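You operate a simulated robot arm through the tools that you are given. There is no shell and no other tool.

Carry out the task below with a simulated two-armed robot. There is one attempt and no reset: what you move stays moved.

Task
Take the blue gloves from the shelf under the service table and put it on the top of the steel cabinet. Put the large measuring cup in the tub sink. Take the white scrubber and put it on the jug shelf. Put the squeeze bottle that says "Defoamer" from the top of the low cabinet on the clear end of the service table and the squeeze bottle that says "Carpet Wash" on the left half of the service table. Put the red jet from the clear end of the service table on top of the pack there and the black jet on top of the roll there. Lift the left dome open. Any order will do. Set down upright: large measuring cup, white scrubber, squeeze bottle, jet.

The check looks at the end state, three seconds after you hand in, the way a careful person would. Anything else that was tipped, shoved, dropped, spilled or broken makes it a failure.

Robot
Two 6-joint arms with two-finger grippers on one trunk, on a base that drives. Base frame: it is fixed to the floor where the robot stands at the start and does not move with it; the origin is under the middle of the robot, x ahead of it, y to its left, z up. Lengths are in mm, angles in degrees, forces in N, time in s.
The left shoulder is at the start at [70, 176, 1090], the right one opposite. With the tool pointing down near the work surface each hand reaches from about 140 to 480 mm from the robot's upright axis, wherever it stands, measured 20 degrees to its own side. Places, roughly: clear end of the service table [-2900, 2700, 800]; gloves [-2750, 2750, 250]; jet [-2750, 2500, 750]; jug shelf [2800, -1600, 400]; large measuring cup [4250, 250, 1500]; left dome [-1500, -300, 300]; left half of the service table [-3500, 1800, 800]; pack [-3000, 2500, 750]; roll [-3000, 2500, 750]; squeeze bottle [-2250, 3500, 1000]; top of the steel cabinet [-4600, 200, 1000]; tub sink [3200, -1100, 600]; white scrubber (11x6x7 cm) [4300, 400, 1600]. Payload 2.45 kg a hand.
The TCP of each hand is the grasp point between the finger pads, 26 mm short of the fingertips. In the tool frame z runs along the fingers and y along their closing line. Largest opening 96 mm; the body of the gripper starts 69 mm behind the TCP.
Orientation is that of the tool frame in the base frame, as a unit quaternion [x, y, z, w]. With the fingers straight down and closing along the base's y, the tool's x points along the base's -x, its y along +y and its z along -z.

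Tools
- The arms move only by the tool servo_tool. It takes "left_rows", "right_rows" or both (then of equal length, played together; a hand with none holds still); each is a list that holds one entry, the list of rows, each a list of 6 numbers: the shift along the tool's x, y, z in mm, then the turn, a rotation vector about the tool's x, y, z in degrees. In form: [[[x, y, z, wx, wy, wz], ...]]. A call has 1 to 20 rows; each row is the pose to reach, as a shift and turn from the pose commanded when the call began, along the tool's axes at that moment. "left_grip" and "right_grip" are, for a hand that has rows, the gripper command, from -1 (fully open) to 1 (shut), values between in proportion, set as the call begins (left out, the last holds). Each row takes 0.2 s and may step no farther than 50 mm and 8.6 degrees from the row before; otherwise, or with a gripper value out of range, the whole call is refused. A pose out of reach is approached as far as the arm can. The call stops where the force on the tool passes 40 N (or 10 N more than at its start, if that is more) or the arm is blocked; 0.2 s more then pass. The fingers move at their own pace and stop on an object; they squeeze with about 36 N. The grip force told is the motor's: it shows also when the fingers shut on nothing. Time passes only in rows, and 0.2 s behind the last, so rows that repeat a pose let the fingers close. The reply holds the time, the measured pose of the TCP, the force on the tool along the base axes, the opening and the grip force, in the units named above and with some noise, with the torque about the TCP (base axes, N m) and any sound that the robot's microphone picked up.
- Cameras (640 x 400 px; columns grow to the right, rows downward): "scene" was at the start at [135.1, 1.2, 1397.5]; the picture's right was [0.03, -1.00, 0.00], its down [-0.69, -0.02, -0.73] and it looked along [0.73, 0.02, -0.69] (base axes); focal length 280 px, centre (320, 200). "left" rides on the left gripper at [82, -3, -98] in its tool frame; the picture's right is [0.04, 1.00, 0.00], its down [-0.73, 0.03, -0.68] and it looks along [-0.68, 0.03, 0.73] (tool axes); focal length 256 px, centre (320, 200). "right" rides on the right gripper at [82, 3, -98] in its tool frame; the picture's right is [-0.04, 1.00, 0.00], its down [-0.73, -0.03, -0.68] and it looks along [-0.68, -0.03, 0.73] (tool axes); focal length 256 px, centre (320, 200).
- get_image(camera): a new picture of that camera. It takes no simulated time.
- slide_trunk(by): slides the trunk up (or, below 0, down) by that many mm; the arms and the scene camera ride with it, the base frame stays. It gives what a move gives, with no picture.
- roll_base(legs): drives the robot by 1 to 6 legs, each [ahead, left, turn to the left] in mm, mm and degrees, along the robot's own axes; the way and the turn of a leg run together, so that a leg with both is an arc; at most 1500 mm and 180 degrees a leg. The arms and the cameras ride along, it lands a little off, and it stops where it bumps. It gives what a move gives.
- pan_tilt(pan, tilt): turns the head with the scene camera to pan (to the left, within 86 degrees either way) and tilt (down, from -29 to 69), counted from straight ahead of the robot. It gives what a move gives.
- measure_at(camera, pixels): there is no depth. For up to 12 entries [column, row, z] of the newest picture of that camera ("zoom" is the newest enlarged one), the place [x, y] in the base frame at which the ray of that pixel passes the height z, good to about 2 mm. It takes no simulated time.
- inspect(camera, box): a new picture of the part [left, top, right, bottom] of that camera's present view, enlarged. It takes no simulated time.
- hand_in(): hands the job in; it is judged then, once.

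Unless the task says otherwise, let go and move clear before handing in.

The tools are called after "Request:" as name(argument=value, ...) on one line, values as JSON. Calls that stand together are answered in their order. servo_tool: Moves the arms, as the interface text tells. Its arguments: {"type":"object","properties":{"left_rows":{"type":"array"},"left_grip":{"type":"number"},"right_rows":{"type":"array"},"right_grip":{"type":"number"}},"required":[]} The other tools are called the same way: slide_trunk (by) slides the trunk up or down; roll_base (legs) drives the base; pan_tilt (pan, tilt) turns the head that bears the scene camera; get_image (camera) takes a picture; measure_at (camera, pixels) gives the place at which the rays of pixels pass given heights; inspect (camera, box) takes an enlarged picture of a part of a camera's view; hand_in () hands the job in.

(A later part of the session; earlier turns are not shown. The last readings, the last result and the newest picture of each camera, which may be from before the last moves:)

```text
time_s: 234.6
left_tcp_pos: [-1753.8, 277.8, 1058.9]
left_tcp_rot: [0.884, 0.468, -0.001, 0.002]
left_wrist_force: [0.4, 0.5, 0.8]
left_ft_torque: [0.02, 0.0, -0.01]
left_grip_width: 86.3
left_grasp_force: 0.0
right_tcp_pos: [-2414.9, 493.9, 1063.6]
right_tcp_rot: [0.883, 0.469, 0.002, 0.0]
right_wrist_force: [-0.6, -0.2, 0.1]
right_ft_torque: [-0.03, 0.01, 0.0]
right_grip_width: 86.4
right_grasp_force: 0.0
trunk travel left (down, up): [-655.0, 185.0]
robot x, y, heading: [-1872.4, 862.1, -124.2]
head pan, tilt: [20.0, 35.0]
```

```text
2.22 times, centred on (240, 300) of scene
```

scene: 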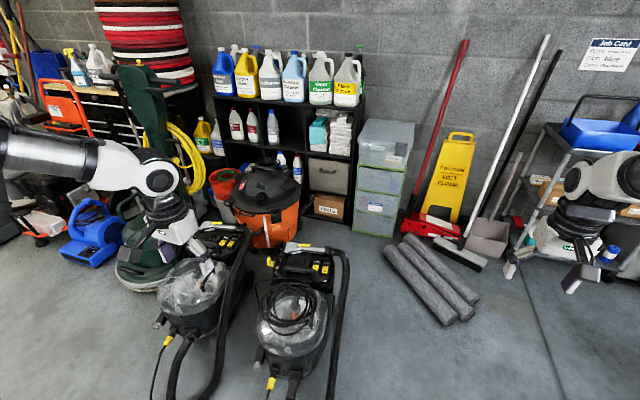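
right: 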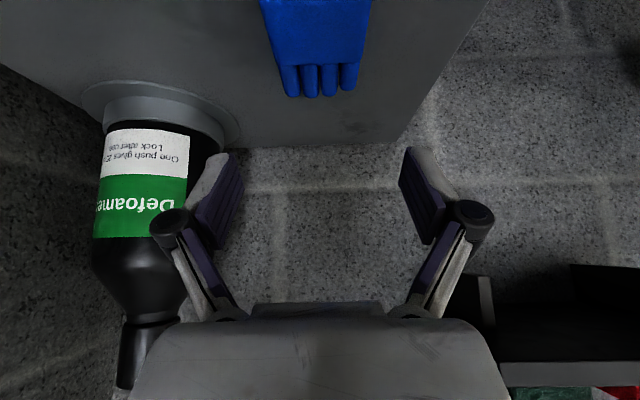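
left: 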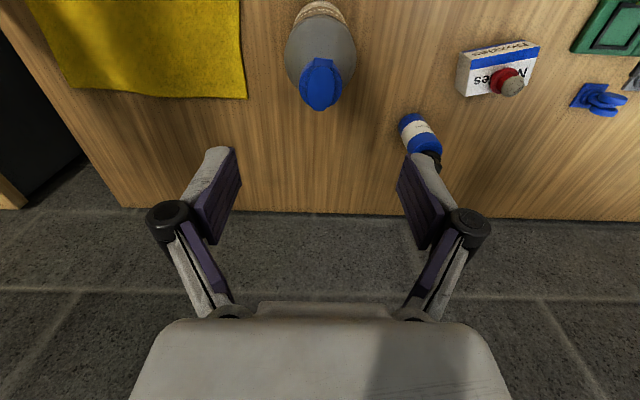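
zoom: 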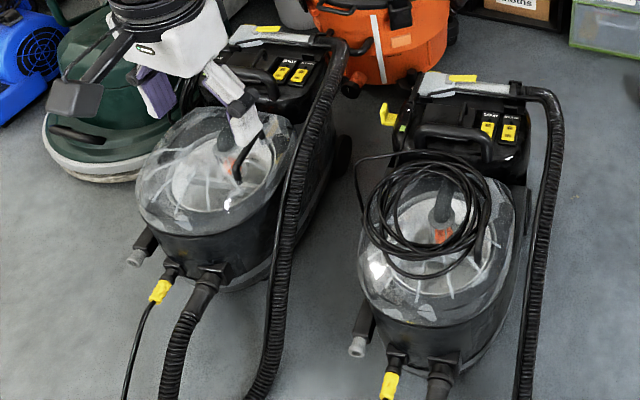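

I strafe left 1000 mm (keeping distance) to face the left vacuum, and look at it.

Request:
roll_base(legs=[[-80, 0, 2.8], [0, 980, 0]])

Request:
pan_tilt(pan=0, tilt=48)

Request:
get_image(camera="scene")

```text
time_s: 240.4
left_tcp_pos: [-839.0, -159.4, 1057.9]
left_tcp_rot: [0.871, 0.491, -0.001, 0.001]
left_wrist_force: [0.3, 0.3, 0.6]
left_ft_torque: [0.0, 0.03, 0.01]
left_grip_width: 86.5
left_grasp_force: 0.0
right_tcp_pos: [-1508.3, 20.1, 1063.1]
right_tcp_rot: [0.871, 0.492, 0.002, -0.001]
right_wrist_force: [0.3, 0.9, -1.0]
right_ft_torque: [-0.01, 0.02, 0.04]
right_grip_width: 86.4
right_grasp_force: 0.0
trunk travel left (down, up): [-655.0, 185.0]
robot x, y, heading: [-983.7, 415.8, -121.5]
head pan, tilt: [20.0, 35.0]
```

```text
time_s: 241.2
left_tcp_pos: [-837.9, -158.8, 1058.5]
left_tcp_rot: [0.871, 0.491, 0.0, 0.0]
left_wrist_force: [-0.2, 0.1, 0.2]
left_ft_torque: [0.03, -0.01, -0.01]
left_grip_width: 86.7
left_grasp_force: 0.1
right_tcp_pos: [-1508.8, 21.4, 1063.3]
right_tcp_rot: [0.871, 0.492, 0.002, -0.001]
right_wrist_force: [-0.3, -0.8, -1.3]
right_ft_torque: [0.0, 0.03, 0.03]
right_grip_width: 86.4
right_grasp_force: 0.1
trunk travel left (down, up): [-655.0, 185.0]
robot x, y, heading: [-985.6, 419.2, -121.4]
head pan, tilt: [0.0, 48.0]
```

```text
taken
```

scene: 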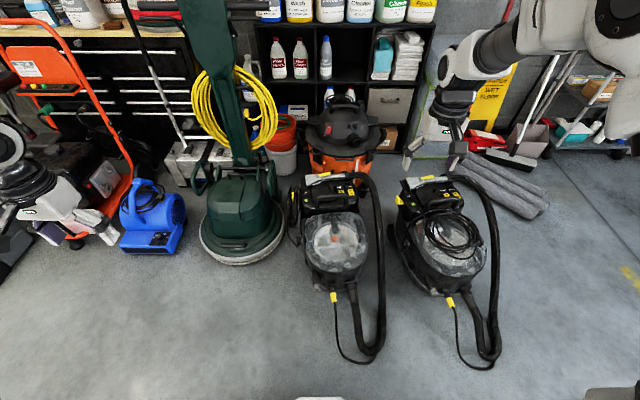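

Request:
inspect(camera="scene", box=[270, 160, 400, 300])

Request:
measure_at(camera="scene", pixels=[[338, 245, 400], [338, 270, 300], [338, 215, 400], [335, 182, 450], [362, 358, 30], [385, 340, 30], [333, 300, 150], [301, 260, 0]])

```text
2.86 times, centred on (335, 230) of scene
```

zoom: 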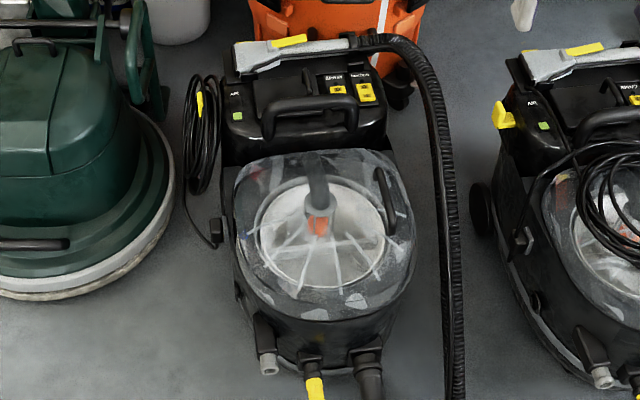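

```text
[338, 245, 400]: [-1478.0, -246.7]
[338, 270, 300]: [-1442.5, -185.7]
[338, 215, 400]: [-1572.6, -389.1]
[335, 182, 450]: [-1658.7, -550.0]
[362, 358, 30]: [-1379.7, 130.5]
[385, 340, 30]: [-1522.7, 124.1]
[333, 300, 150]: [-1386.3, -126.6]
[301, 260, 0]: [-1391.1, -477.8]
```

The dome has a fore-aft handle on its right side (zoom (385,200)). I check the surroundings for the base position, then close in and lower.

Request:
measure_at(camera="scene", pixels=[[357.7, 230, 400], [150, 255, 0], [75, 245, 0], [235, 262, 0], [358, 230, 450], [310, 240, 400], [382, 230, 400], [60, 215, 300]])

Request:
roll_base(legs=[[0, 190, 0], [110, 0, 0]])

Request:
get_image(camera="scene")

Request:
inspect(camera="scene", box=[280, 170, 460, 310])

```text
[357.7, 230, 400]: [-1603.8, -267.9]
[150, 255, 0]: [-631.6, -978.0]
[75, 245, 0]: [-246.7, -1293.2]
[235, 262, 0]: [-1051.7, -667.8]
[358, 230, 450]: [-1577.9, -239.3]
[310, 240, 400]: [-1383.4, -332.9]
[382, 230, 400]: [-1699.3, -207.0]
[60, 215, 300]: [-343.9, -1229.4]
```

```text
time_s: 243.6
left_tcp_pos: [-729.2, -351.9, 1059.1]
left_tcp_rot: [0.871, 0.491, -0.001, 0.002]
left_wrist_force: [0.4, -0.3, -0.3]
left_ft_torque: [0.02, 0.01, -0.02]
left_grip_width: 86.3
left_grasp_force: 0.1
right_tcp_pos: [-1401.2, -170.9, 1062.3]
right_tcp_rot: [0.871, 0.491, 0.001, 0.0]
right_wrist_force: [0.0, 0.2, 0.2]
right_ft_torque: [0.02, -0.01, -0.02]
right_grip_width: 86.4
right_grasp_force: 0.0
trunk travel left (down, up): [-655.0, 185.0]
robot x, y, heading: [-881.2, 223.6, -121.2]
head pan, tilt: [0.0, 48.0]
```

```text
taken
```

scene: 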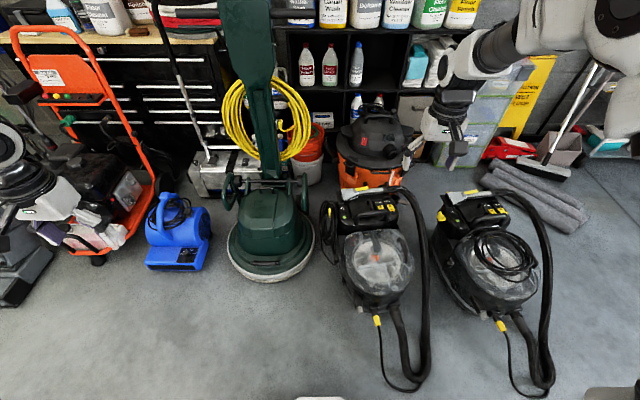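

```text
2.86 times, centred on (370, 240) of scene
```

zoom: 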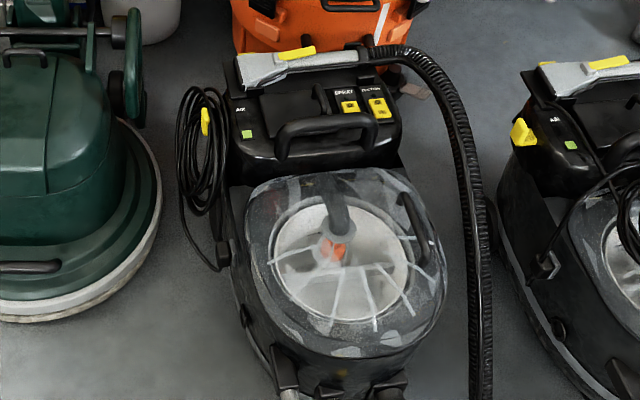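

Triangulated handle: n≈1222, t≈−1051, z≈446. I move left 60, ahead 100 (clear of the cord), then lower the trunk 400 mm.

Request:
roll_base(legs=[[0, 60, 0], [95, 0, 0]])

Request:
slide_trunk(by=-380)

Request:
pan_tilt(pan=-20, tilt=35)

Request:
get_image(camera="scene")

Request:
get_image(camera="right")

```text
time_s: 245.2
left_tcp_pos: [-724.1, -465.0, 1057.9]
left_tcp_rot: [0.871, 0.491, -0.002, 0.002]
left_wrist_force: [1.0, 0.1, 0.3]
left_ft_torque: [0.03, 0.0, 0.05]
left_grip_width: 86.1
left_grasp_force: 0.1
right_tcp_pos: [-1395.0, -287.3, 1064.7]
right_tcp_rot: [0.871, 0.492, 0.001, -0.001]
right_wrist_force: [-0.4, -0.2, -0.3]
right_ft_torque: [0.03, 0.04, 0.03]
right_grip_width: 86.4
right_grasp_force: 0.0
trunk travel left (down, up): [-655.0, 185.0]
robot x, y, heading: [-874.7, 110.3, -120.9]
head pan, tilt: [0.0, 48.0]
```

```text
time_s: 248.9
left_tcp_pos: [-723.9, -465.1, 677.9]
left_tcp_rot: [0.871, 0.491, -0.001, 0.002]
left_wrist_force: [0.1, -0.2, -0.5]
left_ft_torque: [-0.01, 0.0, 0.0]
left_grip_width: 86.5
left_grasp_force: 0.1
right_tcp_pos: [-1397.4, -285.5, 683.5]
right_tcp_rot: [0.871, 0.491, 0.002, 0.0]
right_wrist_force: [0.1, 0.4, -1.0]
right_ft_torque: [-0.02, 0.03, -0.01]
right_grip_width: 86.6
right_grasp_force: 0.0
trunk travel left (down, up): [-275.0, 565.0]
robot x, y, heading: [-873.2, 110.0, -121.3]
head pan, tilt: [0.0, 48.0]
```

```text
time_s: 249.8
left_tcp_pos: [-725.2, -465.7, 678.9]
left_tcp_rot: [0.871, 0.491, -0.001, 0.002]
left_wrist_force: [-0.1, 0.7, -0.1]
left_ft_torque: [0.01, 0.0, 0.0]
left_grip_width: 86.3
left_grasp_force: 0.0
right_tcp_pos: [-1396.7, -285.9, 683.5]
right_tcp_rot: [0.87, 0.492, 0.001, -0.001]
right_wrist_force: [-0.4, -0.1, -0.6]
right_ft_torque: [0.0, 0.02, 0.0]
right_grip_width: 86.3
right_grasp_force: 0.0
trunk travel left (down, up): [-275.0, 565.0]
robot x, y, heading: [-872.8, 111.6, -121.0]
head pan, tilt: [-20.0, 35.0]
```

```text
taken
```

scene: 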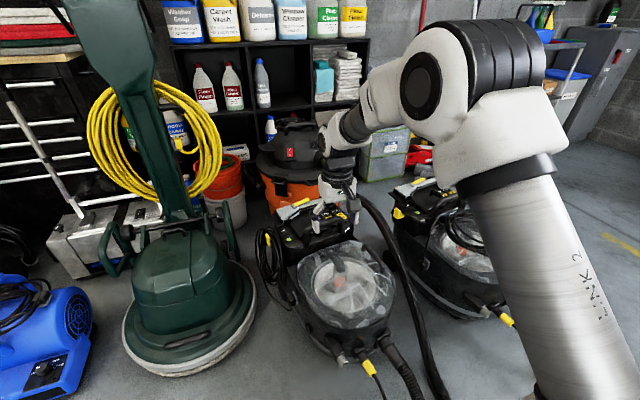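

```text
taken
```

right: 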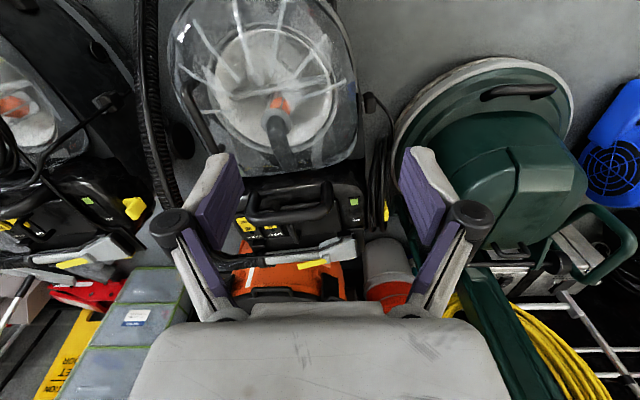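

Request:
inspect(camera="right", box=[120, 0, 400, 180])

Request:
inspect(camera="scene", box=[260, 190, 440, 380])

```text
2.22 times, centred on (260, 90) of right
```

zoom: 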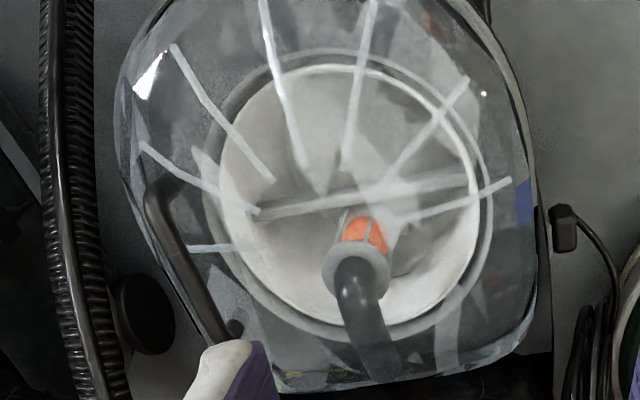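

```text
2.11 times, centred on (350, 285) of scene
```

zoom: 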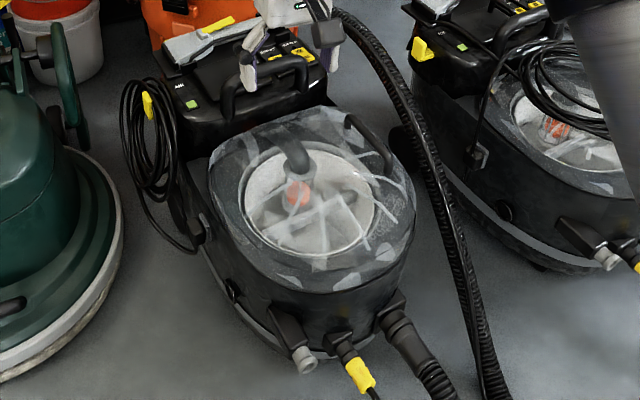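

Request:
measure_at(camera="right", pixels=[[199.2, 119.3, 400], [199.2, 119.3, 430], [199.2, 119.3, 460], [187, 86, 430], [221, 153, 430], [187, 86, 400], [221, 153, 400]])

Request:
measure_at(camera="zoom", pixels=[[370, 147, 400], [370, 147, 430], [370, 147, 460], [390, 172, 430], [350, 120, 430], [390, 172, 400], [350, 120, 400]])

```text
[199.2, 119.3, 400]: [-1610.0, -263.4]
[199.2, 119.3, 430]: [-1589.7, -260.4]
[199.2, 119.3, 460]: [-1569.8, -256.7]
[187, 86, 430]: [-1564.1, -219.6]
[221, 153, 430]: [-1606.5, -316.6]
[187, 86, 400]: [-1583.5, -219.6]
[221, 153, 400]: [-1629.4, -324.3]
```

```text
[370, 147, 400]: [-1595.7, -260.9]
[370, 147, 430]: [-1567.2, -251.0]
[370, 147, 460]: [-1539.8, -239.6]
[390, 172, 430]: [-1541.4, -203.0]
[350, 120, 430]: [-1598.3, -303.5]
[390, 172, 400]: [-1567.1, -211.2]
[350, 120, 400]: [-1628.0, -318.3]
```

The handle is at about n=1250, t=−1080, z≈370–400, angled ~13°. I shift the base 60 right and 60 ahead and lower the trunk 100 mm for reach.

Request:
roll_base(legs=[[60, -60, 0]])

Request:
slide_trunk(by=-100)

Request:
get_image(camera="right")

Request:
get_image(camera="scene")

```text
time_s: 250.8
left_tcp_pos: [-806.9, -486.5, 677.6]
left_tcp_rot: [0.87, 0.493, -0.001, 0.002]
left_wrist_force: [-0.8, -0.3, -0.2]
left_ft_torque: [0.0, -0.04, 0.0]
left_grip_width: 86.4
left_grasp_force: 0.0
right_tcp_pos: [-1479.0, -308.3, 682.9]
right_tcp_rot: [0.87, 0.493, 0.002, -0.001]
right_wrist_force: [0.2, -0.8, 0.0]
right_ft_torque: [0.01, -0.03, 0.0]
right_grip_width: 86.4
right_grasp_force: 0.1
trunk travel left (down, up): [-275.0, 565.0]
robot x, y, heading: [-960.3, 87.8, -120.9]
head pan, tilt: [-20.0, 35.0]
```

```text
time_s: 252.2
left_tcp_pos: [-807.3, -485.1, 579.5]
left_tcp_rot: [0.87, 0.493, -0.001, 0.002]
left_wrist_force: [0.0, 0.3, 0.2]
left_ft_torque: [-0.03, 0.04, -0.03]
left_grip_width: 86.0
left_grasp_force: 0.0
right_tcp_pos: [-1478.6, -307.3, 583.7]
right_tcp_rot: [0.87, 0.493, 0.001, 0.0]
right_wrist_force: [-1.6, 0.2, 0.2]
right_ft_torque: [0.0, 0.02, 0.01]
right_grip_width: 86.3
right_grasp_force: 0.1
trunk travel left (down, up): [-175.0, 665.0]
robot x, y, heading: [-955.3, 87.0, -121.2]
head pan, tilt: [-20.0, 35.0]
```

```text
taken
```

right: 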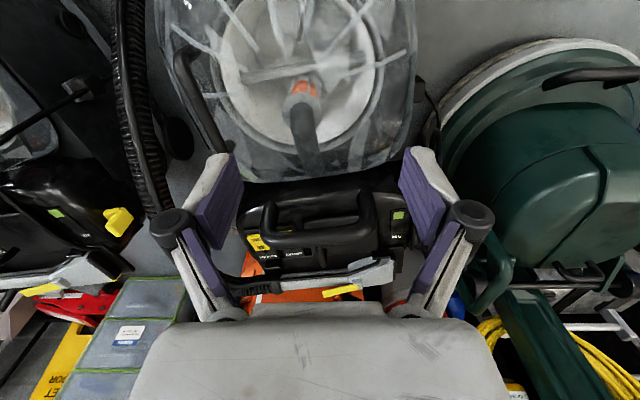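

```text
taken
```

scene: 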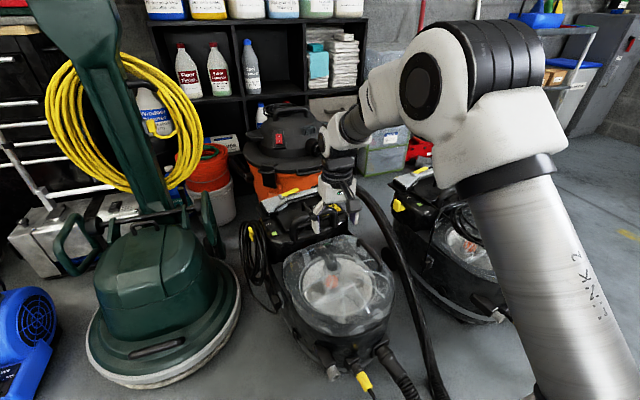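

Request:
inspect(camera="right", box=[100, 10, 300, 170])

Request:
inspect(camera="scene", box=[250, 200, 430, 360])

```text
2.50 times, centred on (200, 90) of right
```

zoom: 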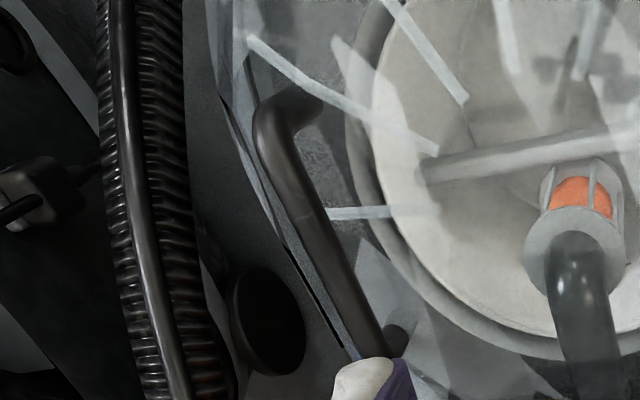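

```text
2.50 times, centred on (340, 280) of scene
```

zoom: 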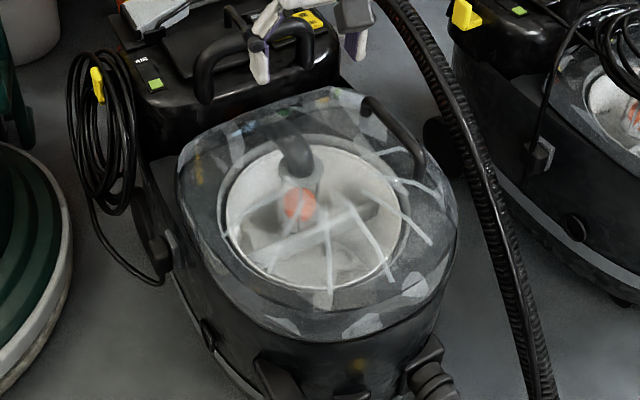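

Request:
measure_at(camera="right", pixels=[[202, 102, 380], [202, 102, 410], [202, 102, 440], [182, 58, 380], [182, 58, 410], [182, 58, 440], [220.8, 148, 380], [220.8, 148, 410], [220.8, 148, 440]])

Request:
measure_at(camera="scene", pixels=[[373.2, 252.8, 380], [373.2, 252.8, 410], [373.2, 252.8, 440], [382, 267.2, 380], [382, 267.2, 410], [382, 267.2, 440], [360.8, 241.2, 380], [360.8, 241.2, 410], [360.8, 241.2, 440]])

```text
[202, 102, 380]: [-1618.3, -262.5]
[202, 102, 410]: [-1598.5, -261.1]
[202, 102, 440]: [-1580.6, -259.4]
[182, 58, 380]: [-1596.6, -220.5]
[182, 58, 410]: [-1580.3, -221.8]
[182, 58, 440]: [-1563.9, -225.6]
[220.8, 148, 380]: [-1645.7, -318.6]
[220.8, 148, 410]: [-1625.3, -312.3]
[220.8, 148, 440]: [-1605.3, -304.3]
```

```text
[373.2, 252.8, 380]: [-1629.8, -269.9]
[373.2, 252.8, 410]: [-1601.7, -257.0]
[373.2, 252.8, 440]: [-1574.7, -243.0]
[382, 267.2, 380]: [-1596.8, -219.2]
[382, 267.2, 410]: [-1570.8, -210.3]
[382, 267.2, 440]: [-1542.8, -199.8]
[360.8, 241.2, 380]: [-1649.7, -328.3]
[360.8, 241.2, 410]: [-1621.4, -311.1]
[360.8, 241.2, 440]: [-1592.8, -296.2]
```

Refined handle: middle at about (-1603,-262), z≈400, bar yawed ~12° left. I yaw the tool, part-close the fingers to ~50 mm, move right above the handle, and then roll 30° to approach it square to the dome.

Request:
servo_tool(right_rows=[[[-10, -40, 0, 0, 0, -4], [-20, -80, 0, 0, 0, -8], [-30, -120, 0, 0, 0, -11.7], [-38, -160, 0, 0, 0, -11.7], [-38, -160, 0, 0, 0, -11.7]]], right_grip=-0.04)

Request:
servo_tool(right_rows=[[[0, 0, 0, -7.5, 0, 0], [0, 0, 0, -15, 0, 0], [0, 0, 0, -22.5, 0, 0], [0, 0, 0, -30, 0, 0], [0, 0, 0, -30, 0, 0]]])

Request:
get_image(camera="right")

Request:
get_image(camera="scene")

```text
time_s: 253.4
left_tcp_pos: [-808.2, -484.9, 579.5]
left_tcp_rot: [0.871, 0.492, 0.0, 0.001]
left_wrist_force: [0.6, -0.1, 0.8]
left_ft_torque: [0.02, 0.0, -0.02]
left_grip_width: 86.4
left_grasp_force: 0.1
right_tcp_pos: [-1636.0, -258.1, 585.5]
right_tcp_rot: [0.815, 0.579, 0.002, -0.001]
right_wrist_force: [-0.2, -0.5, 0.3]
right_ft_torque: [0.04, 0.04, -0.01]
right_grip_width: 50.0
right_grasp_force: 0.0
trunk travel left (down, up): [-175.0, 665.0]
robot x, y, heading: [-956.1, 92.0, -121.1]
head pan, tilt: [-20.0, 35.0]
```

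```text
time_s: 254.6
left_tcp_pos: [-806.7, -487.2, 578.3]
left_tcp_rot: [0.871, 0.492, -0.001, 0.001]
left_wrist_force: [-0.4, -0.2, 0.1]
left_ft_torque: [0.01, -0.01, 0.03]
left_grip_width: 86.5
left_grasp_force: 0.0
right_tcp_pos: [-1634.2, -258.0, 583.8]
right_tcp_rot: [0.788, 0.559, 0.152, 0.21]
right_wrist_force: [0.0, -0.1, -0.1]
right_ft_torque: [0.01, 0.02, -0.01]
right_grip_width: 50.1
right_grasp_force: 0.1
trunk travel left (down, up): [-175.0, 665.0]
robot x, y, heading: [-955.7, 87.0, -121.2]
head pan, tilt: [-20.0, 35.0]
```

```text
taken
```

right: 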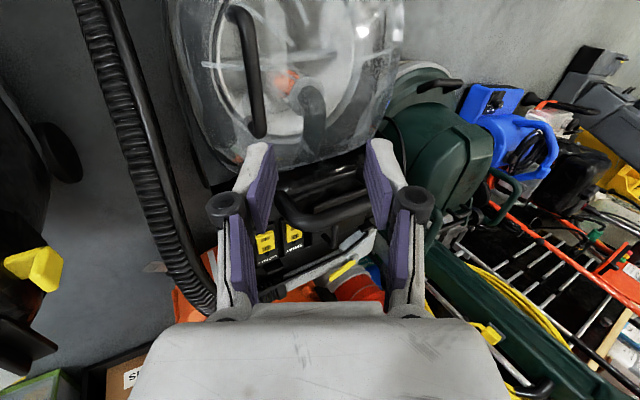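

```text
taken
```

scene: 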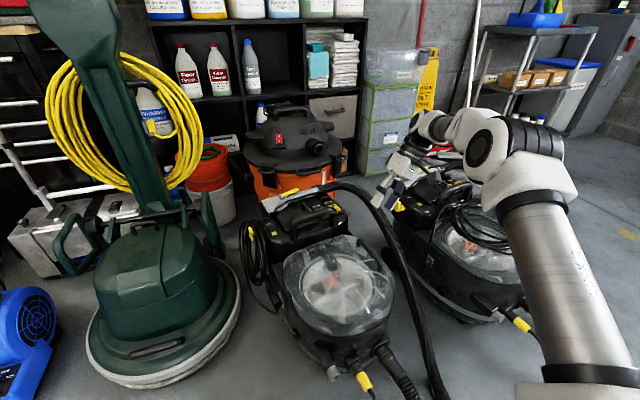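

The bar shows at (250,70), exactly where predicted. Before descending I check the hose clearance on the right.

Request:
measure_at(camera="right", pixels=[[115, 80, 250], [115, 80, 350], [115, 80, 450], [135, 130, 250], [135, 130, 350], [135, 130, 450], [160, 185, 250], [160, 185, 350], [160, 185, 450]])

Request:
inspect(camera="scene", box=[320, 170, 460, 320])

Request:
measure_at(camera="scene", pixels=[[378, 222, 250], [378, 222, 350], [378, 222, 450], [388, 245, 250], [388, 245, 350], [388, 245, 450], [400, 275, 250], [400, 275, 350], [400, 275, 450]])

```text
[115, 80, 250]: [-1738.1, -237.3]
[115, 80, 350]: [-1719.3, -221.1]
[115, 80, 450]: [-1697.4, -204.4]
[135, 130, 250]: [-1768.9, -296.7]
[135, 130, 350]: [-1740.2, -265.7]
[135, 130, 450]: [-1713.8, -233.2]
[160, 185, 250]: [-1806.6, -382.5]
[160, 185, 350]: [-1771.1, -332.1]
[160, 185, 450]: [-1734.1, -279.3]
```

```text
2.67 times, centred on (390, 245) of scene
```

zoom: 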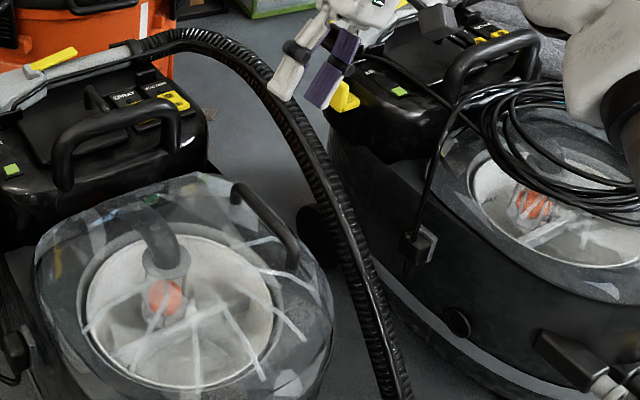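

```text
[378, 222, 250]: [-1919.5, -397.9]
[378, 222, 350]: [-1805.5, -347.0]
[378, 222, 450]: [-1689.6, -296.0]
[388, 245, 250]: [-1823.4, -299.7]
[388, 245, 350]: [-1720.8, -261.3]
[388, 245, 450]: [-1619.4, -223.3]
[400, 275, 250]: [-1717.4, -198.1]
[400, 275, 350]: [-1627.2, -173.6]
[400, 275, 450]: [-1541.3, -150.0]
```

The hose is ~110 mm right of the bar and lower (z≈300–350), so there is room. I approach to 45 mm from the bar.

Request:
servo_tool(right_rows=[[[0, -24, 40, 0, 0, 0], [0, -48, 80, 0, 0, 0], [0, -71, 120, 0, 0, 0], [0, -71, 128, 0, 0, 0], [0, -71, 128, 0, 0, 0]]])

Request:
get_image(camera="right")

Request:
get_image(camera="scene")

```text
time_s: 255.8
left_tcp_pos: [-807.5, -485.8, 577.7]
left_tcp_rot: [0.87, 0.493, -0.001, 0.001]
left_wrist_force: [0.4, 0.6, -0.1]
left_ft_torque: [0.0, -0.03, -0.03]
left_grip_width: 86.3
left_grasp_force: 0.0
right_tcp_pos: [-1633.5, -259.1, 435.6]
right_tcp_rot: [0.788, 0.559, 0.151, 0.21]
right_wrist_force: [-0.8, 0.1, 0.3]
right_ft_torque: [0.02, 0.01, 0.01]
right_grip_width: 49.6
right_grasp_force: 0.0
trunk travel left (down, up): [-175.0, 665.0]
robot x, y, heading: [-956.0, 90.9, -121.2]
head pan, tilt: [-20.0, 35.0]
```

```text
taken
```

right: 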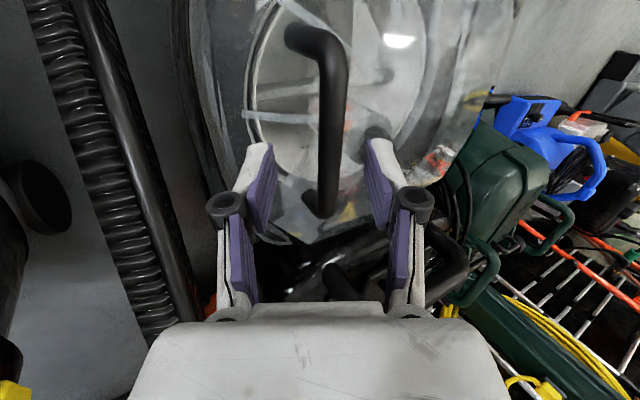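

```text
taken
```

scene: 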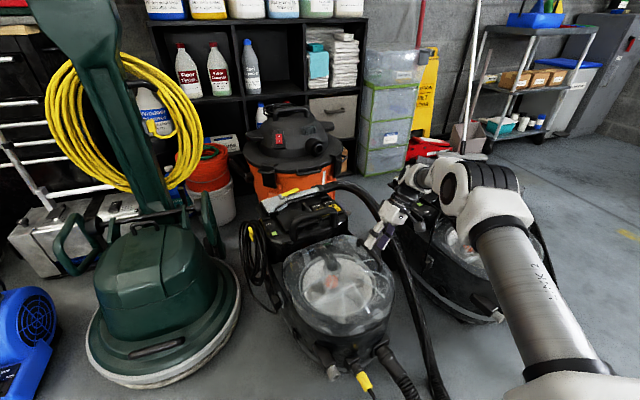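

The bar is between the fingers at col ~330. I advance 35 mm along the tool with a 5 mm sideways correction.

Request:
servo_tool(right_rows=[[[0, 5, 12, 0, 0, 0], [0, 5, 24, 0, 0, 0], [0, 5, 34, 0, 0, 0], [0, 5, 34, 0, 0, 0]]])

Request:
get_image(camera="right")

Request:
inspect(camera="scene", box=[320, 170, 460, 320])

```text
time_s: 256.8
left_tcp_pos: [-806.6, -485.6, 578.9]
left_tcp_rot: [0.87, 0.492, -0.001, 0.002]
left_wrist_force: [0.3, 0.5, -0.9]
left_ft_torque: [-0.03, -0.01, 0.01]
left_grip_width: 86.7
left_grasp_force: 0.1
right_tcp_pos: [-1612.7, -265.6, 410.4]
right_tcp_rot: [0.787, 0.559, 0.151, 0.21]
right_wrist_force: [-0.9, 1.4, 4.5]
right_ft_torque: [0.09, 0.08, -0.02]
right_grip_width: 50.3
right_grasp_force: 0.6
trunk travel left (down, up): [-175.0, 665.0]
robot x, y, heading: [-956.6, 90.2, -120.6]
head pan, tilt: [-20.0, 35.0]
```

```text
taken
```

right: 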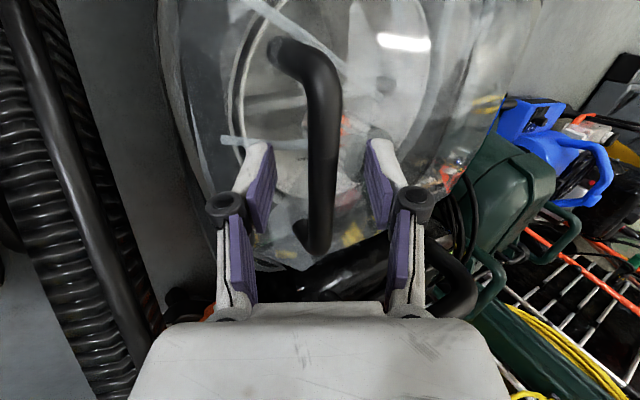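

```text
2.67 times, centred on (390, 245) of scene
```

zoom: 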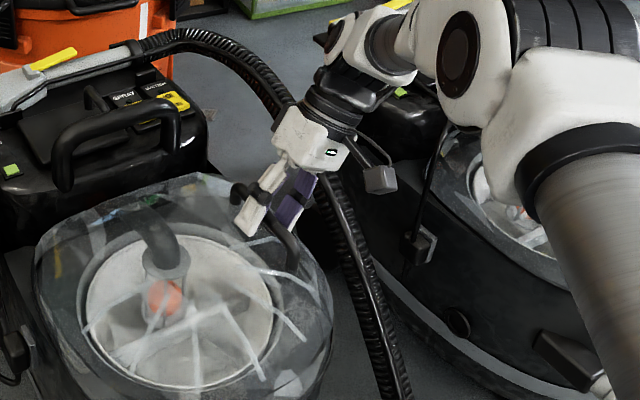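

Bar is ~15 mm ahead of the TCP, between the pads. I close on it.

Request:
servo_tool(right_rows=[[[0, 0, -1, 0, 0, 0], [0, 0, -1, 0, 0, 0], [0, 0, -1, 0, 0, 0]]], right_grip=1)

Request:
get_image(camera="right")

```text
time_s: 257.6
left_tcp_pos: [-806.7, -485.5, 577.7]
left_tcp_rot: [0.87, 0.493, -0.001, 0.001]
left_wrist_force: [-0.6, 0.1, 0.0]
left_ft_torque: [-0.02, -0.01, -0.02]
left_grip_width: 86.3
left_grasp_force: 0.0
right_tcp_pos: [-1611.7, -266.5, 410.6]
right_tcp_rot: [0.787, 0.559, 0.153, 0.211]
right_wrist_force: [14.0, -0.7, -3.5]
right_ft_torque: [0.24, -0.13, -1.06]
right_grip_width: 15.5
right_grasp_force: 41.2
trunk travel left (down, up): [-175.0, 665.0]
robot x, y, heading: [-955.4, 89.0, -121.0]
head pan, tilt: [-20.0, 35.0]
```

```text
taken
```

right: 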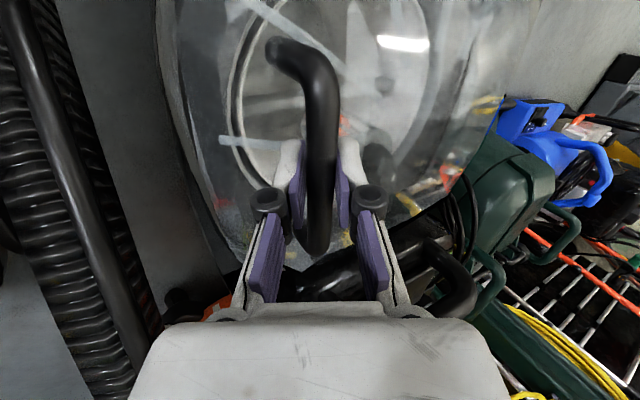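

Gripped (15.5 mm bar). I pull up 12 mm as a test and watch the forces to find how the dome hinges.

Request:
servo_tool(right_rows=[[[0, 3.8, -4.7, 0, 0, 0], [0, 7.7, -9.4, 0, 0, 0], [0, 7.7, -9.4, 0, 0, 0]]])

Request:
inspect(camera="scene", box=[280, 170, 440, 350])

```text
time_s: 258.3
left_tcp_pos: [-806.9, -484.9, 578.3]
left_tcp_rot: [0.87, 0.493, -0.001, 0.001]
left_wrist_force: [-0.4, 0.7, -0.4]
left_ft_torque: [0.03, 0.03, -0.02]
left_grip_width: 86.4
left_grasp_force: 0.0
right_tcp_pos: [-1608.9, -267.9, 419.9]
right_tcp_rot: [0.787, 0.559, 0.156, 0.21]
right_wrist_force: [0.0, -3.6, -4.9]
right_ft_torque: [0.39, -0.11, -1.0]
right_grip_width: 15.3
right_grasp_force: 41.3
trunk travel left (down, up): [-175.0, 665.0]
robot x, y, heading: [-958.9, 86.7, -120.9]
head pan, tilt: [-20.0, 35.0]
stopped in row 3 (right hand): the force on the tool passed its limit at 41 N (the readings are from after the stop); the commanded pose is now the measured one
```

```text
2.22 times, centred on (360, 260) of scene
```

zoom: 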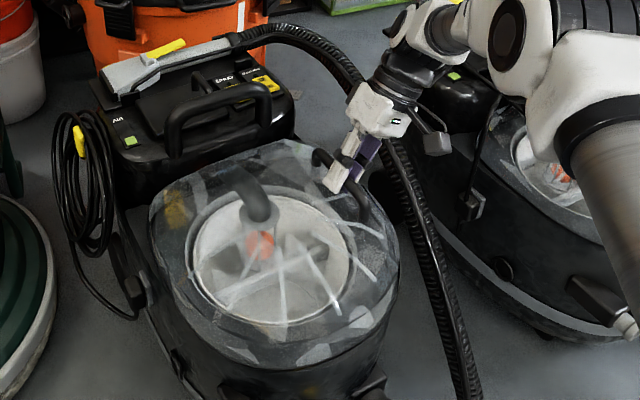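

Request:
get_image(camera="right")

Request:
inspect(camera="scene", box=[330, 210, 400, 290])

```text
taken
```

right: 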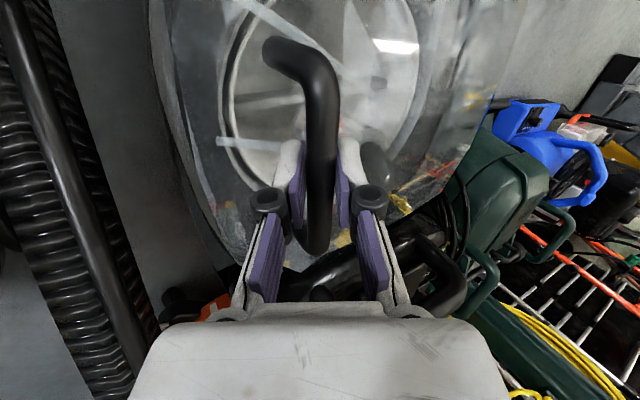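

```text
5.00 times, centred on (365, 250) of scene
```

zoom: 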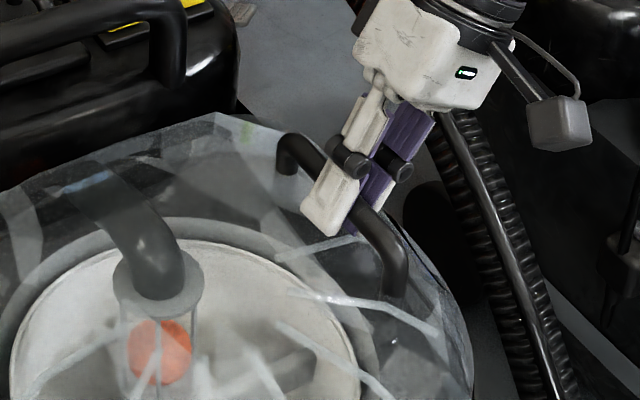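

Request:
servo_tool(right_rows=[[[0, 2.4, -1.8, 0, 0, 0], [0, 4.7, -3.7, 0, 0, 0], [0, 7, -5.6, 0, 0, 0], [0, 9.4, -7.4, 0, 0, 0]]])

Request:
inspect(camera="scene", box=[280, 210, 420, 350])

```text
time_s: 259.3
left_tcp_pos: [-806.6, -486.6, 577.1]
left_tcp_rot: [0.87, 0.494, 0.0, 0.001]
left_wrist_force: [-0.4, -0.2, -0.1]
left_ft_torque: [-0.02, 0.01, -0.01]
left_grip_width: 86.6
left_grasp_force: 0.0
right_tcp_pos: [-1604.8, -269.9, 430.3]
right_tcp_rot: [0.787, 0.559, 0.156, 0.21]
right_wrist_force: [8.2, -10.3, -10.4]
right_ft_torque: [-0.35, 0.22, -1.41]
right_grip_width: 15.4
right_grasp_force: 42.2
trunk travel left (down, up): [-175.0, 665.0]
robot x, y, heading: [-957.4, 90.8, -121.0]
head pan, tilt: [-20.0, 35.0]
```

```text
2.86 times, centred on (350, 280) of scene
```

zoom: 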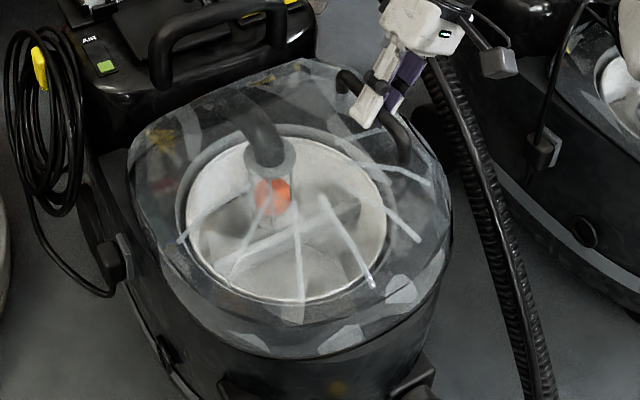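

The forces (pull to the left and down) fit a hinge on the dome's left side. I measure the dome's rim to estimate the hinge radius.

Request:
measure_at(camera="zoom", pixels=[[130, 175, 330], [130, 175, 370], [140, 215, 330], [450, 215, 330], [450, 215, 370], [125, 255, 330], [110, 250, 330], [290, 357, 330], [230, 80, 370]])

Request:
inspect(camera="scene", box=[270, 230, 340, 310])

```text
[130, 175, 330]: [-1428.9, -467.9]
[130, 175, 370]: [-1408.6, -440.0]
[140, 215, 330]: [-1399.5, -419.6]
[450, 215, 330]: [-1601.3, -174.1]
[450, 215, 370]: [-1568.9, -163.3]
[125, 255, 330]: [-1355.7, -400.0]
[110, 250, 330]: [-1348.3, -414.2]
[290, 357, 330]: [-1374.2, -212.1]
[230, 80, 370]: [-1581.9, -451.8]
```

```text
5.00 times, centred on (305, 270) of scene
```

zoom: 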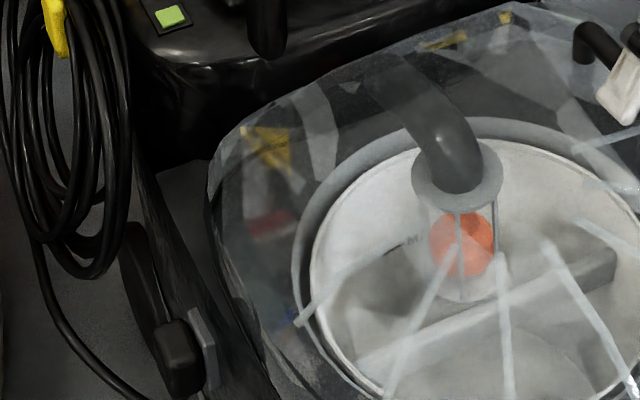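

Dome is ~300 mm wide with the hinge at n≈975. I follow the arc about that hinge, un-rolling the tool as the dome rises; first 12° with a force check.

Request:
servo_tool(right_rows=[[[0, 11.3, -8.3, 1.6, 0, 0], [0, 22.6, -16.7, 3.3, 0, 0], [0, 34.8, -24, 5, 0, 0], [0, 46.9, -31.1, 6.6, 0, 0]]])

Request:
inspect(camera="scene", box=[270, 190, 430, 350])

```text
time_s: 260.1
left_tcp_pos: [-805.4, -485.8, 578.2]
left_tcp_rot: [0.869, 0.494, -0.001, 0.001]
left_wrist_force: [-0.7, 0.0, 0.1]
left_ft_torque: [0.04, -0.01, 0.01]
left_grip_width: 86.4
left_grasp_force: 0.1
right_tcp_pos: [-1586.5, -276.8, 466.1]
right_tcp_rot: [0.794, 0.566, 0.134, 0.176]
right_wrist_force: [4.0, -3.8, -6.8]
right_ft_torque: [-0.32, 0.01, -1.17]
right_grip_width: 15.4
right_grasp_force: 41.6
trunk travel left (down, up): [-175.0, 665.0]
robot x, y, heading: [-953.3, 87.1, -120.6]
head pan, tilt: [-20.0, 35.0]
stopped in row 4 (right hand): the force on the tool passed its limit at 40 N (the readings are from after the stop); the commanded pose is now the measured one
```

```text
2.50 times, centred on (350, 270) of scene
```

zoom: 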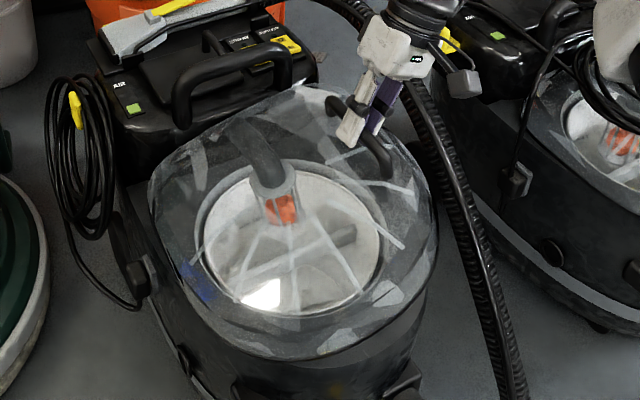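

The dome follows (hand up to z=466) but the speed raised the force; I continue along the arc more slowly.

Request:
servo_tool(right_rows=[[[0, 5.7, -3.8, 0.6, 0, 0], [0, 11.4, -7.6, 1.2, 0, 0], [0, 17.2, -11.4, 1.9, 0, 0], [0, 22.9, -15.2, 2.5, 0, 0], [0, 29.1, -18.5, 3.3, 0, 0], [0, 35.3, -21.8, 4.1, 0, 0], [0, 41.5, -25, 5, 0, 0], [0, 47.8, -28.3, 5.8, 0, 0]]])

Request:
inspect(camera="scene", box=[270, 190, 430, 350])

```text
time_s: 261.9
left_tcp_pos: [-806.0, -487.2, 577.8]
left_tcp_rot: [0.869, 0.495, 0.001, 0.0]
left_wrist_force: [0.4, -0.7, 0.3]
left_ft_torque: [-0.02, 0.02, -0.03]
left_grip_width: 86.3
left_grasp_force: 0.0
right_tcp_pos: [-1557.8, -286.9, 511.8]
right_tcp_rot: [0.802, 0.572, 0.106, 0.135]
right_wrist_force: [19.5, -15.7, -28.2]
right_ft_torque: [-0.05, -0.13, -1.05]
right_grip_width: 15.7
right_grasp_force: 41.6
trunk travel left (down, up): [-175.0, 665.0]
robot x, y, heading: [-955.2, 92.7, -120.9]
head pan, tilt: [-20.0, 35.0]
```

```text
2.50 times, centred on (350, 270) of scene
```

zoom: 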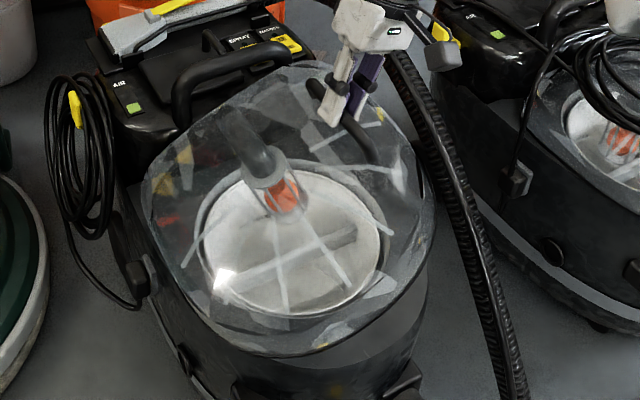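

The dome is clearly rising. Fitting the points gives a pivot at radius ≈261 mm; I correct inward and continue slowly.

Request:
servo_tool(right_rows=[[[0, 5.7, 1.6, 0.7, 0, 0], [0, 11, -0.7, 1.3, 0, 0], [0, 16.4, -3, 1.9, 0, 0], [0, 21.7, -5.2, 2.6, 0, 0], [0, 27, -7.5, 3.2, 0, 0], [0, 32.6, -9.3, 3.8, 0, 0], [0, 38.1, -11.2, 4.4, 0, 0], [0, 43.7, -13, 5.1, 0, 0], [0, 49.2, -14.8, 5.7, 0, 0]]])

Request:
inspect(camera="scene", box=[270, 170, 430, 350])

```text
time_s: 263.9
left_tcp_pos: [-804.1, -484.4, 578.4]
left_tcp_rot: [0.87, 0.494, -0.002, 0.001]
left_wrist_force: [-0.7, -0.2, -0.9]
left_ft_torque: [0.0, 0.01, -0.02]
left_grip_width: 86.3
left_grasp_force: 0.0
right_tcp_pos: [-1518.8, -298.7, 546.0]
right_tcp_rot: [0.808, 0.577, 0.076, 0.095]
right_wrist_force: [-12.5, 3.6, 13.1]
right_ft_torque: [0.15, 0.12, -1.03]
right_grip_width: 16.0
right_grasp_force: 42.3
trunk travel left (down, up): [-175.0, 665.0]
robot x, y, heading: [-955.8, 88.7, -120.9]
head pan, tilt: [-20.0, 35.0]
```

```text
2.22 times, centred on (350, 260) of scene
```

zoom: 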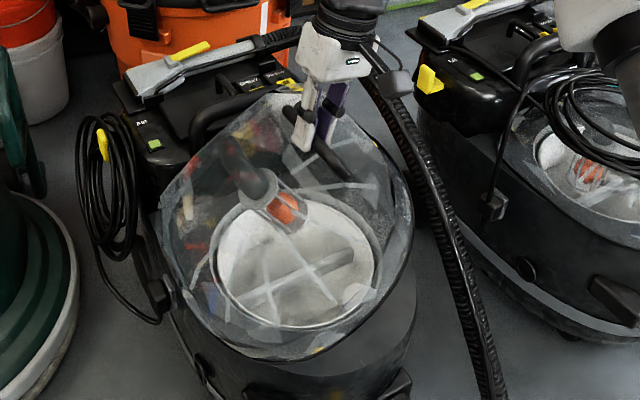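

The dome is about 35° open. Refit radius 264; I keep following the arc slowly.

Request:
servo_tool(right_rows=[[[0, 5, -4.8, 0.5, 0, 0], [0, 9.9, -9.6, 1, 0, 0], [0, 15.5, -11.4, 1.8, 0, 0], [0, 21.2, -13.2, 2.5, 0, 0], [0, 26.8, -15, 3.3, 0, 0], [0, 32.4, -16.8, 4, 0, 0], [0, 38.2, -18.2, 4.8, 0, 0], [0, 43.9, -19.5, 5.5, 0, 0], [0, 49.7, -20.9, 6.3, 0, 0], [0, 55.4, -22.2, 7, 0, 0]]])

Request:
inspect(camera="scene", box=[270, 170, 430, 350])

```text
time_s: 266.1
left_tcp_pos: [-806.8, -487.2, 575.5]
left_tcp_rot: [0.87, 0.494, 0.001, 0.0]
left_wrist_force: [0.4, 0.1, 0.0]
left_ft_torque: [0.0, 0.01, 0.02]
left_grip_width: 86.3
left_grasp_force: 0.1
right_tcp_pos: [-1474.2, -317.3, 576.6]
right_tcp_rot: [0.812, 0.581, 0.043, 0.046]
right_wrist_force: [10.8, -11.7, -35.9]
right_ft_torque: [-0.12, -0.12, -1.03]
right_grip_width: 16.2
right_grasp_force: 42.3
trunk travel left (down, up): [-175.0, 665.0]
robot x, y, heading: [-955.9, 88.7, -121.1]
head pan, tilt: [-20.0, 35.0]
```

```text
2.22 times, centred on (350, 260) of scene
```

zoom: 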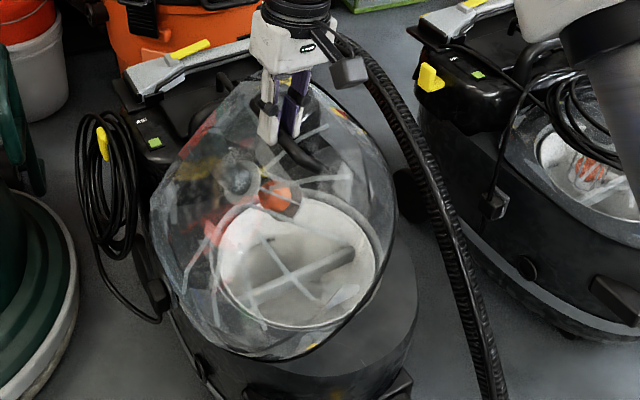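

About 47° open now, with some outward pull; I trim the radius inward 5 mm and go on.

Request:
servo_tool(right_rows=[[[0, 5, 0.4, 0.5, 0, 0], [0, 9.9, 0.1, 1, 0, 0], [0, 15.6, -1.2, 1.8, 0, 0], [0, 21.3, -2.5, 2.5, 0, 0], [0, 27, -3.8, 3.3, 0, 0], [0, 32.7, -5.1, 4, 0, 0], [0, 38.5, -5.9, 4.8, 0, 0], [0, 44.3, -6.8, 5.5, 0, 0], [0, 50.1, -7.6, 6.3, 0, 0], [0, 55.9, -8.4, 7, 0, 0]]])

Request:
inspect(camera="scene", box=[270, 170, 430, 350])

```text
time_s: 268.3
left_tcp_pos: [-805.6, -485.5, 576.2]
left_tcp_rot: [0.87, 0.493, 0.0, 0.0]
left_wrist_force: [0.7, -1.5, 0.3]
left_ft_torque: [0.01, 0.0, 0.0]
left_grip_width: 86.3
left_grasp_force: 0.1
right_tcp_pos: [-1421.5, -334.8, 594.3]
right_tcp_rot: [0.814, 0.581, 0.007, -0.003]
right_wrist_force: [-1.7, -5.3, -9.7]
right_ft_torque: [0.18, -0.08, -1.0]
right_grip_width: 16.7
right_grasp_force: 42.4
trunk travel left (down, up): [-175.0, 665.0]
robot x, y, heading: [-955.2, 87.9, -120.8]
head pan, tilt: [-20.0, 35.0]
```

```text
2.22 times, centred on (350, 260) of scene
```

zoom: 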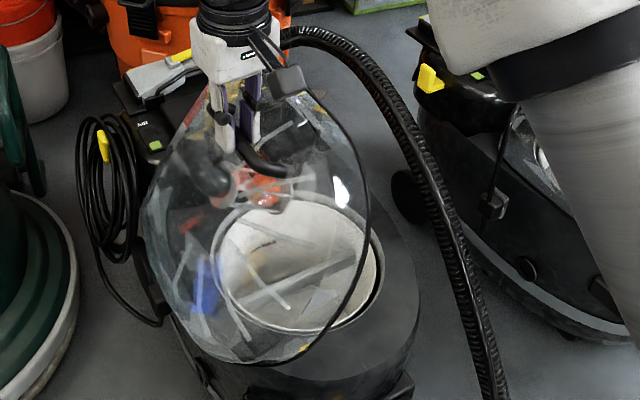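

~60° open with little force. I continue towards 80°.

Request:
servo_tool(right_rows=[[[0, 5.7, -1.8, 0.8, 0, 0], [0, 11.4, -3.6, 1.5, 0, 0], [0, 17, -5.4, 2.3, 0, 0], [0, 22.7, -7.1, 3, 0, 0], [0, 28.6, -7.7, 3.8, 0, 0], [0, 34.6, -8.2, 4.5, 0, 0], [0, 40.5, -8.7, 5.3, 0, 0], [0, 46.4, -9.2, 6, 0, 0], [0, 52.3, -9.2, 6.8, 0, 0], [0, 58.2, -9.3, 7.5, 0, 0], [0, 64.1, -9.3, 8.3, 0, 0], [0, 70, -9.3, 9, 0, 0]]])

Request:
inspect(camera="scene", box=[250, 170, 430, 350])

```text
time_s: 270.2
left_tcp_pos: [-805.0, -485.3, 577.8]
left_tcp_rot: [0.869, 0.494, 0.001, 0.001]
left_wrist_force: [0.4, 0.5, 1.4]
left_ft_torque: [-0.02, 0.03, 0.02]
left_grip_width: 86.5
left_grasp_force: 0.0
right_tcp_pos: [-1378.7, -348.3, 599.5]
right_tcp_rot: [0.813, 0.58, -0.022, -0.047]
right_wrist_force: [0.5, -0.3, -24.6]
right_ft_torque: [-1.08, 0.38, -0.92]
right_grip_width: 16.5
right_grasp_force: 42.1
trunk travel left (down, up): [-175.0, 665.0]
robot x, y, heading: [-952.6, 91.8, -120.7]
head pan, tilt: [-20.0, 35.0]
stopped in row 9 (right hand): the force on the tool passed its limit at 40 N (the readings are from after the stop); the commanded pose is now the measured one
```

```text
2.22 times, centred on (340, 260) of scene
```

zoom: 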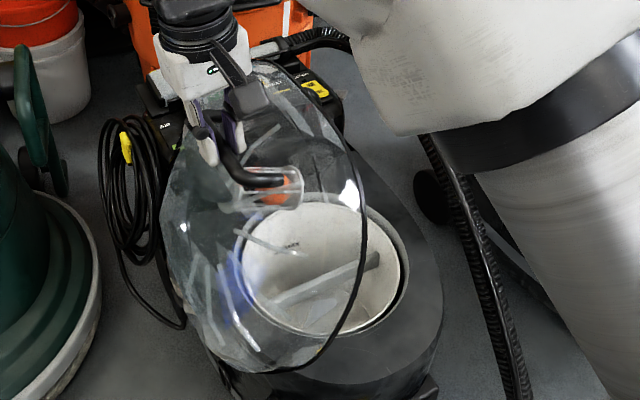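

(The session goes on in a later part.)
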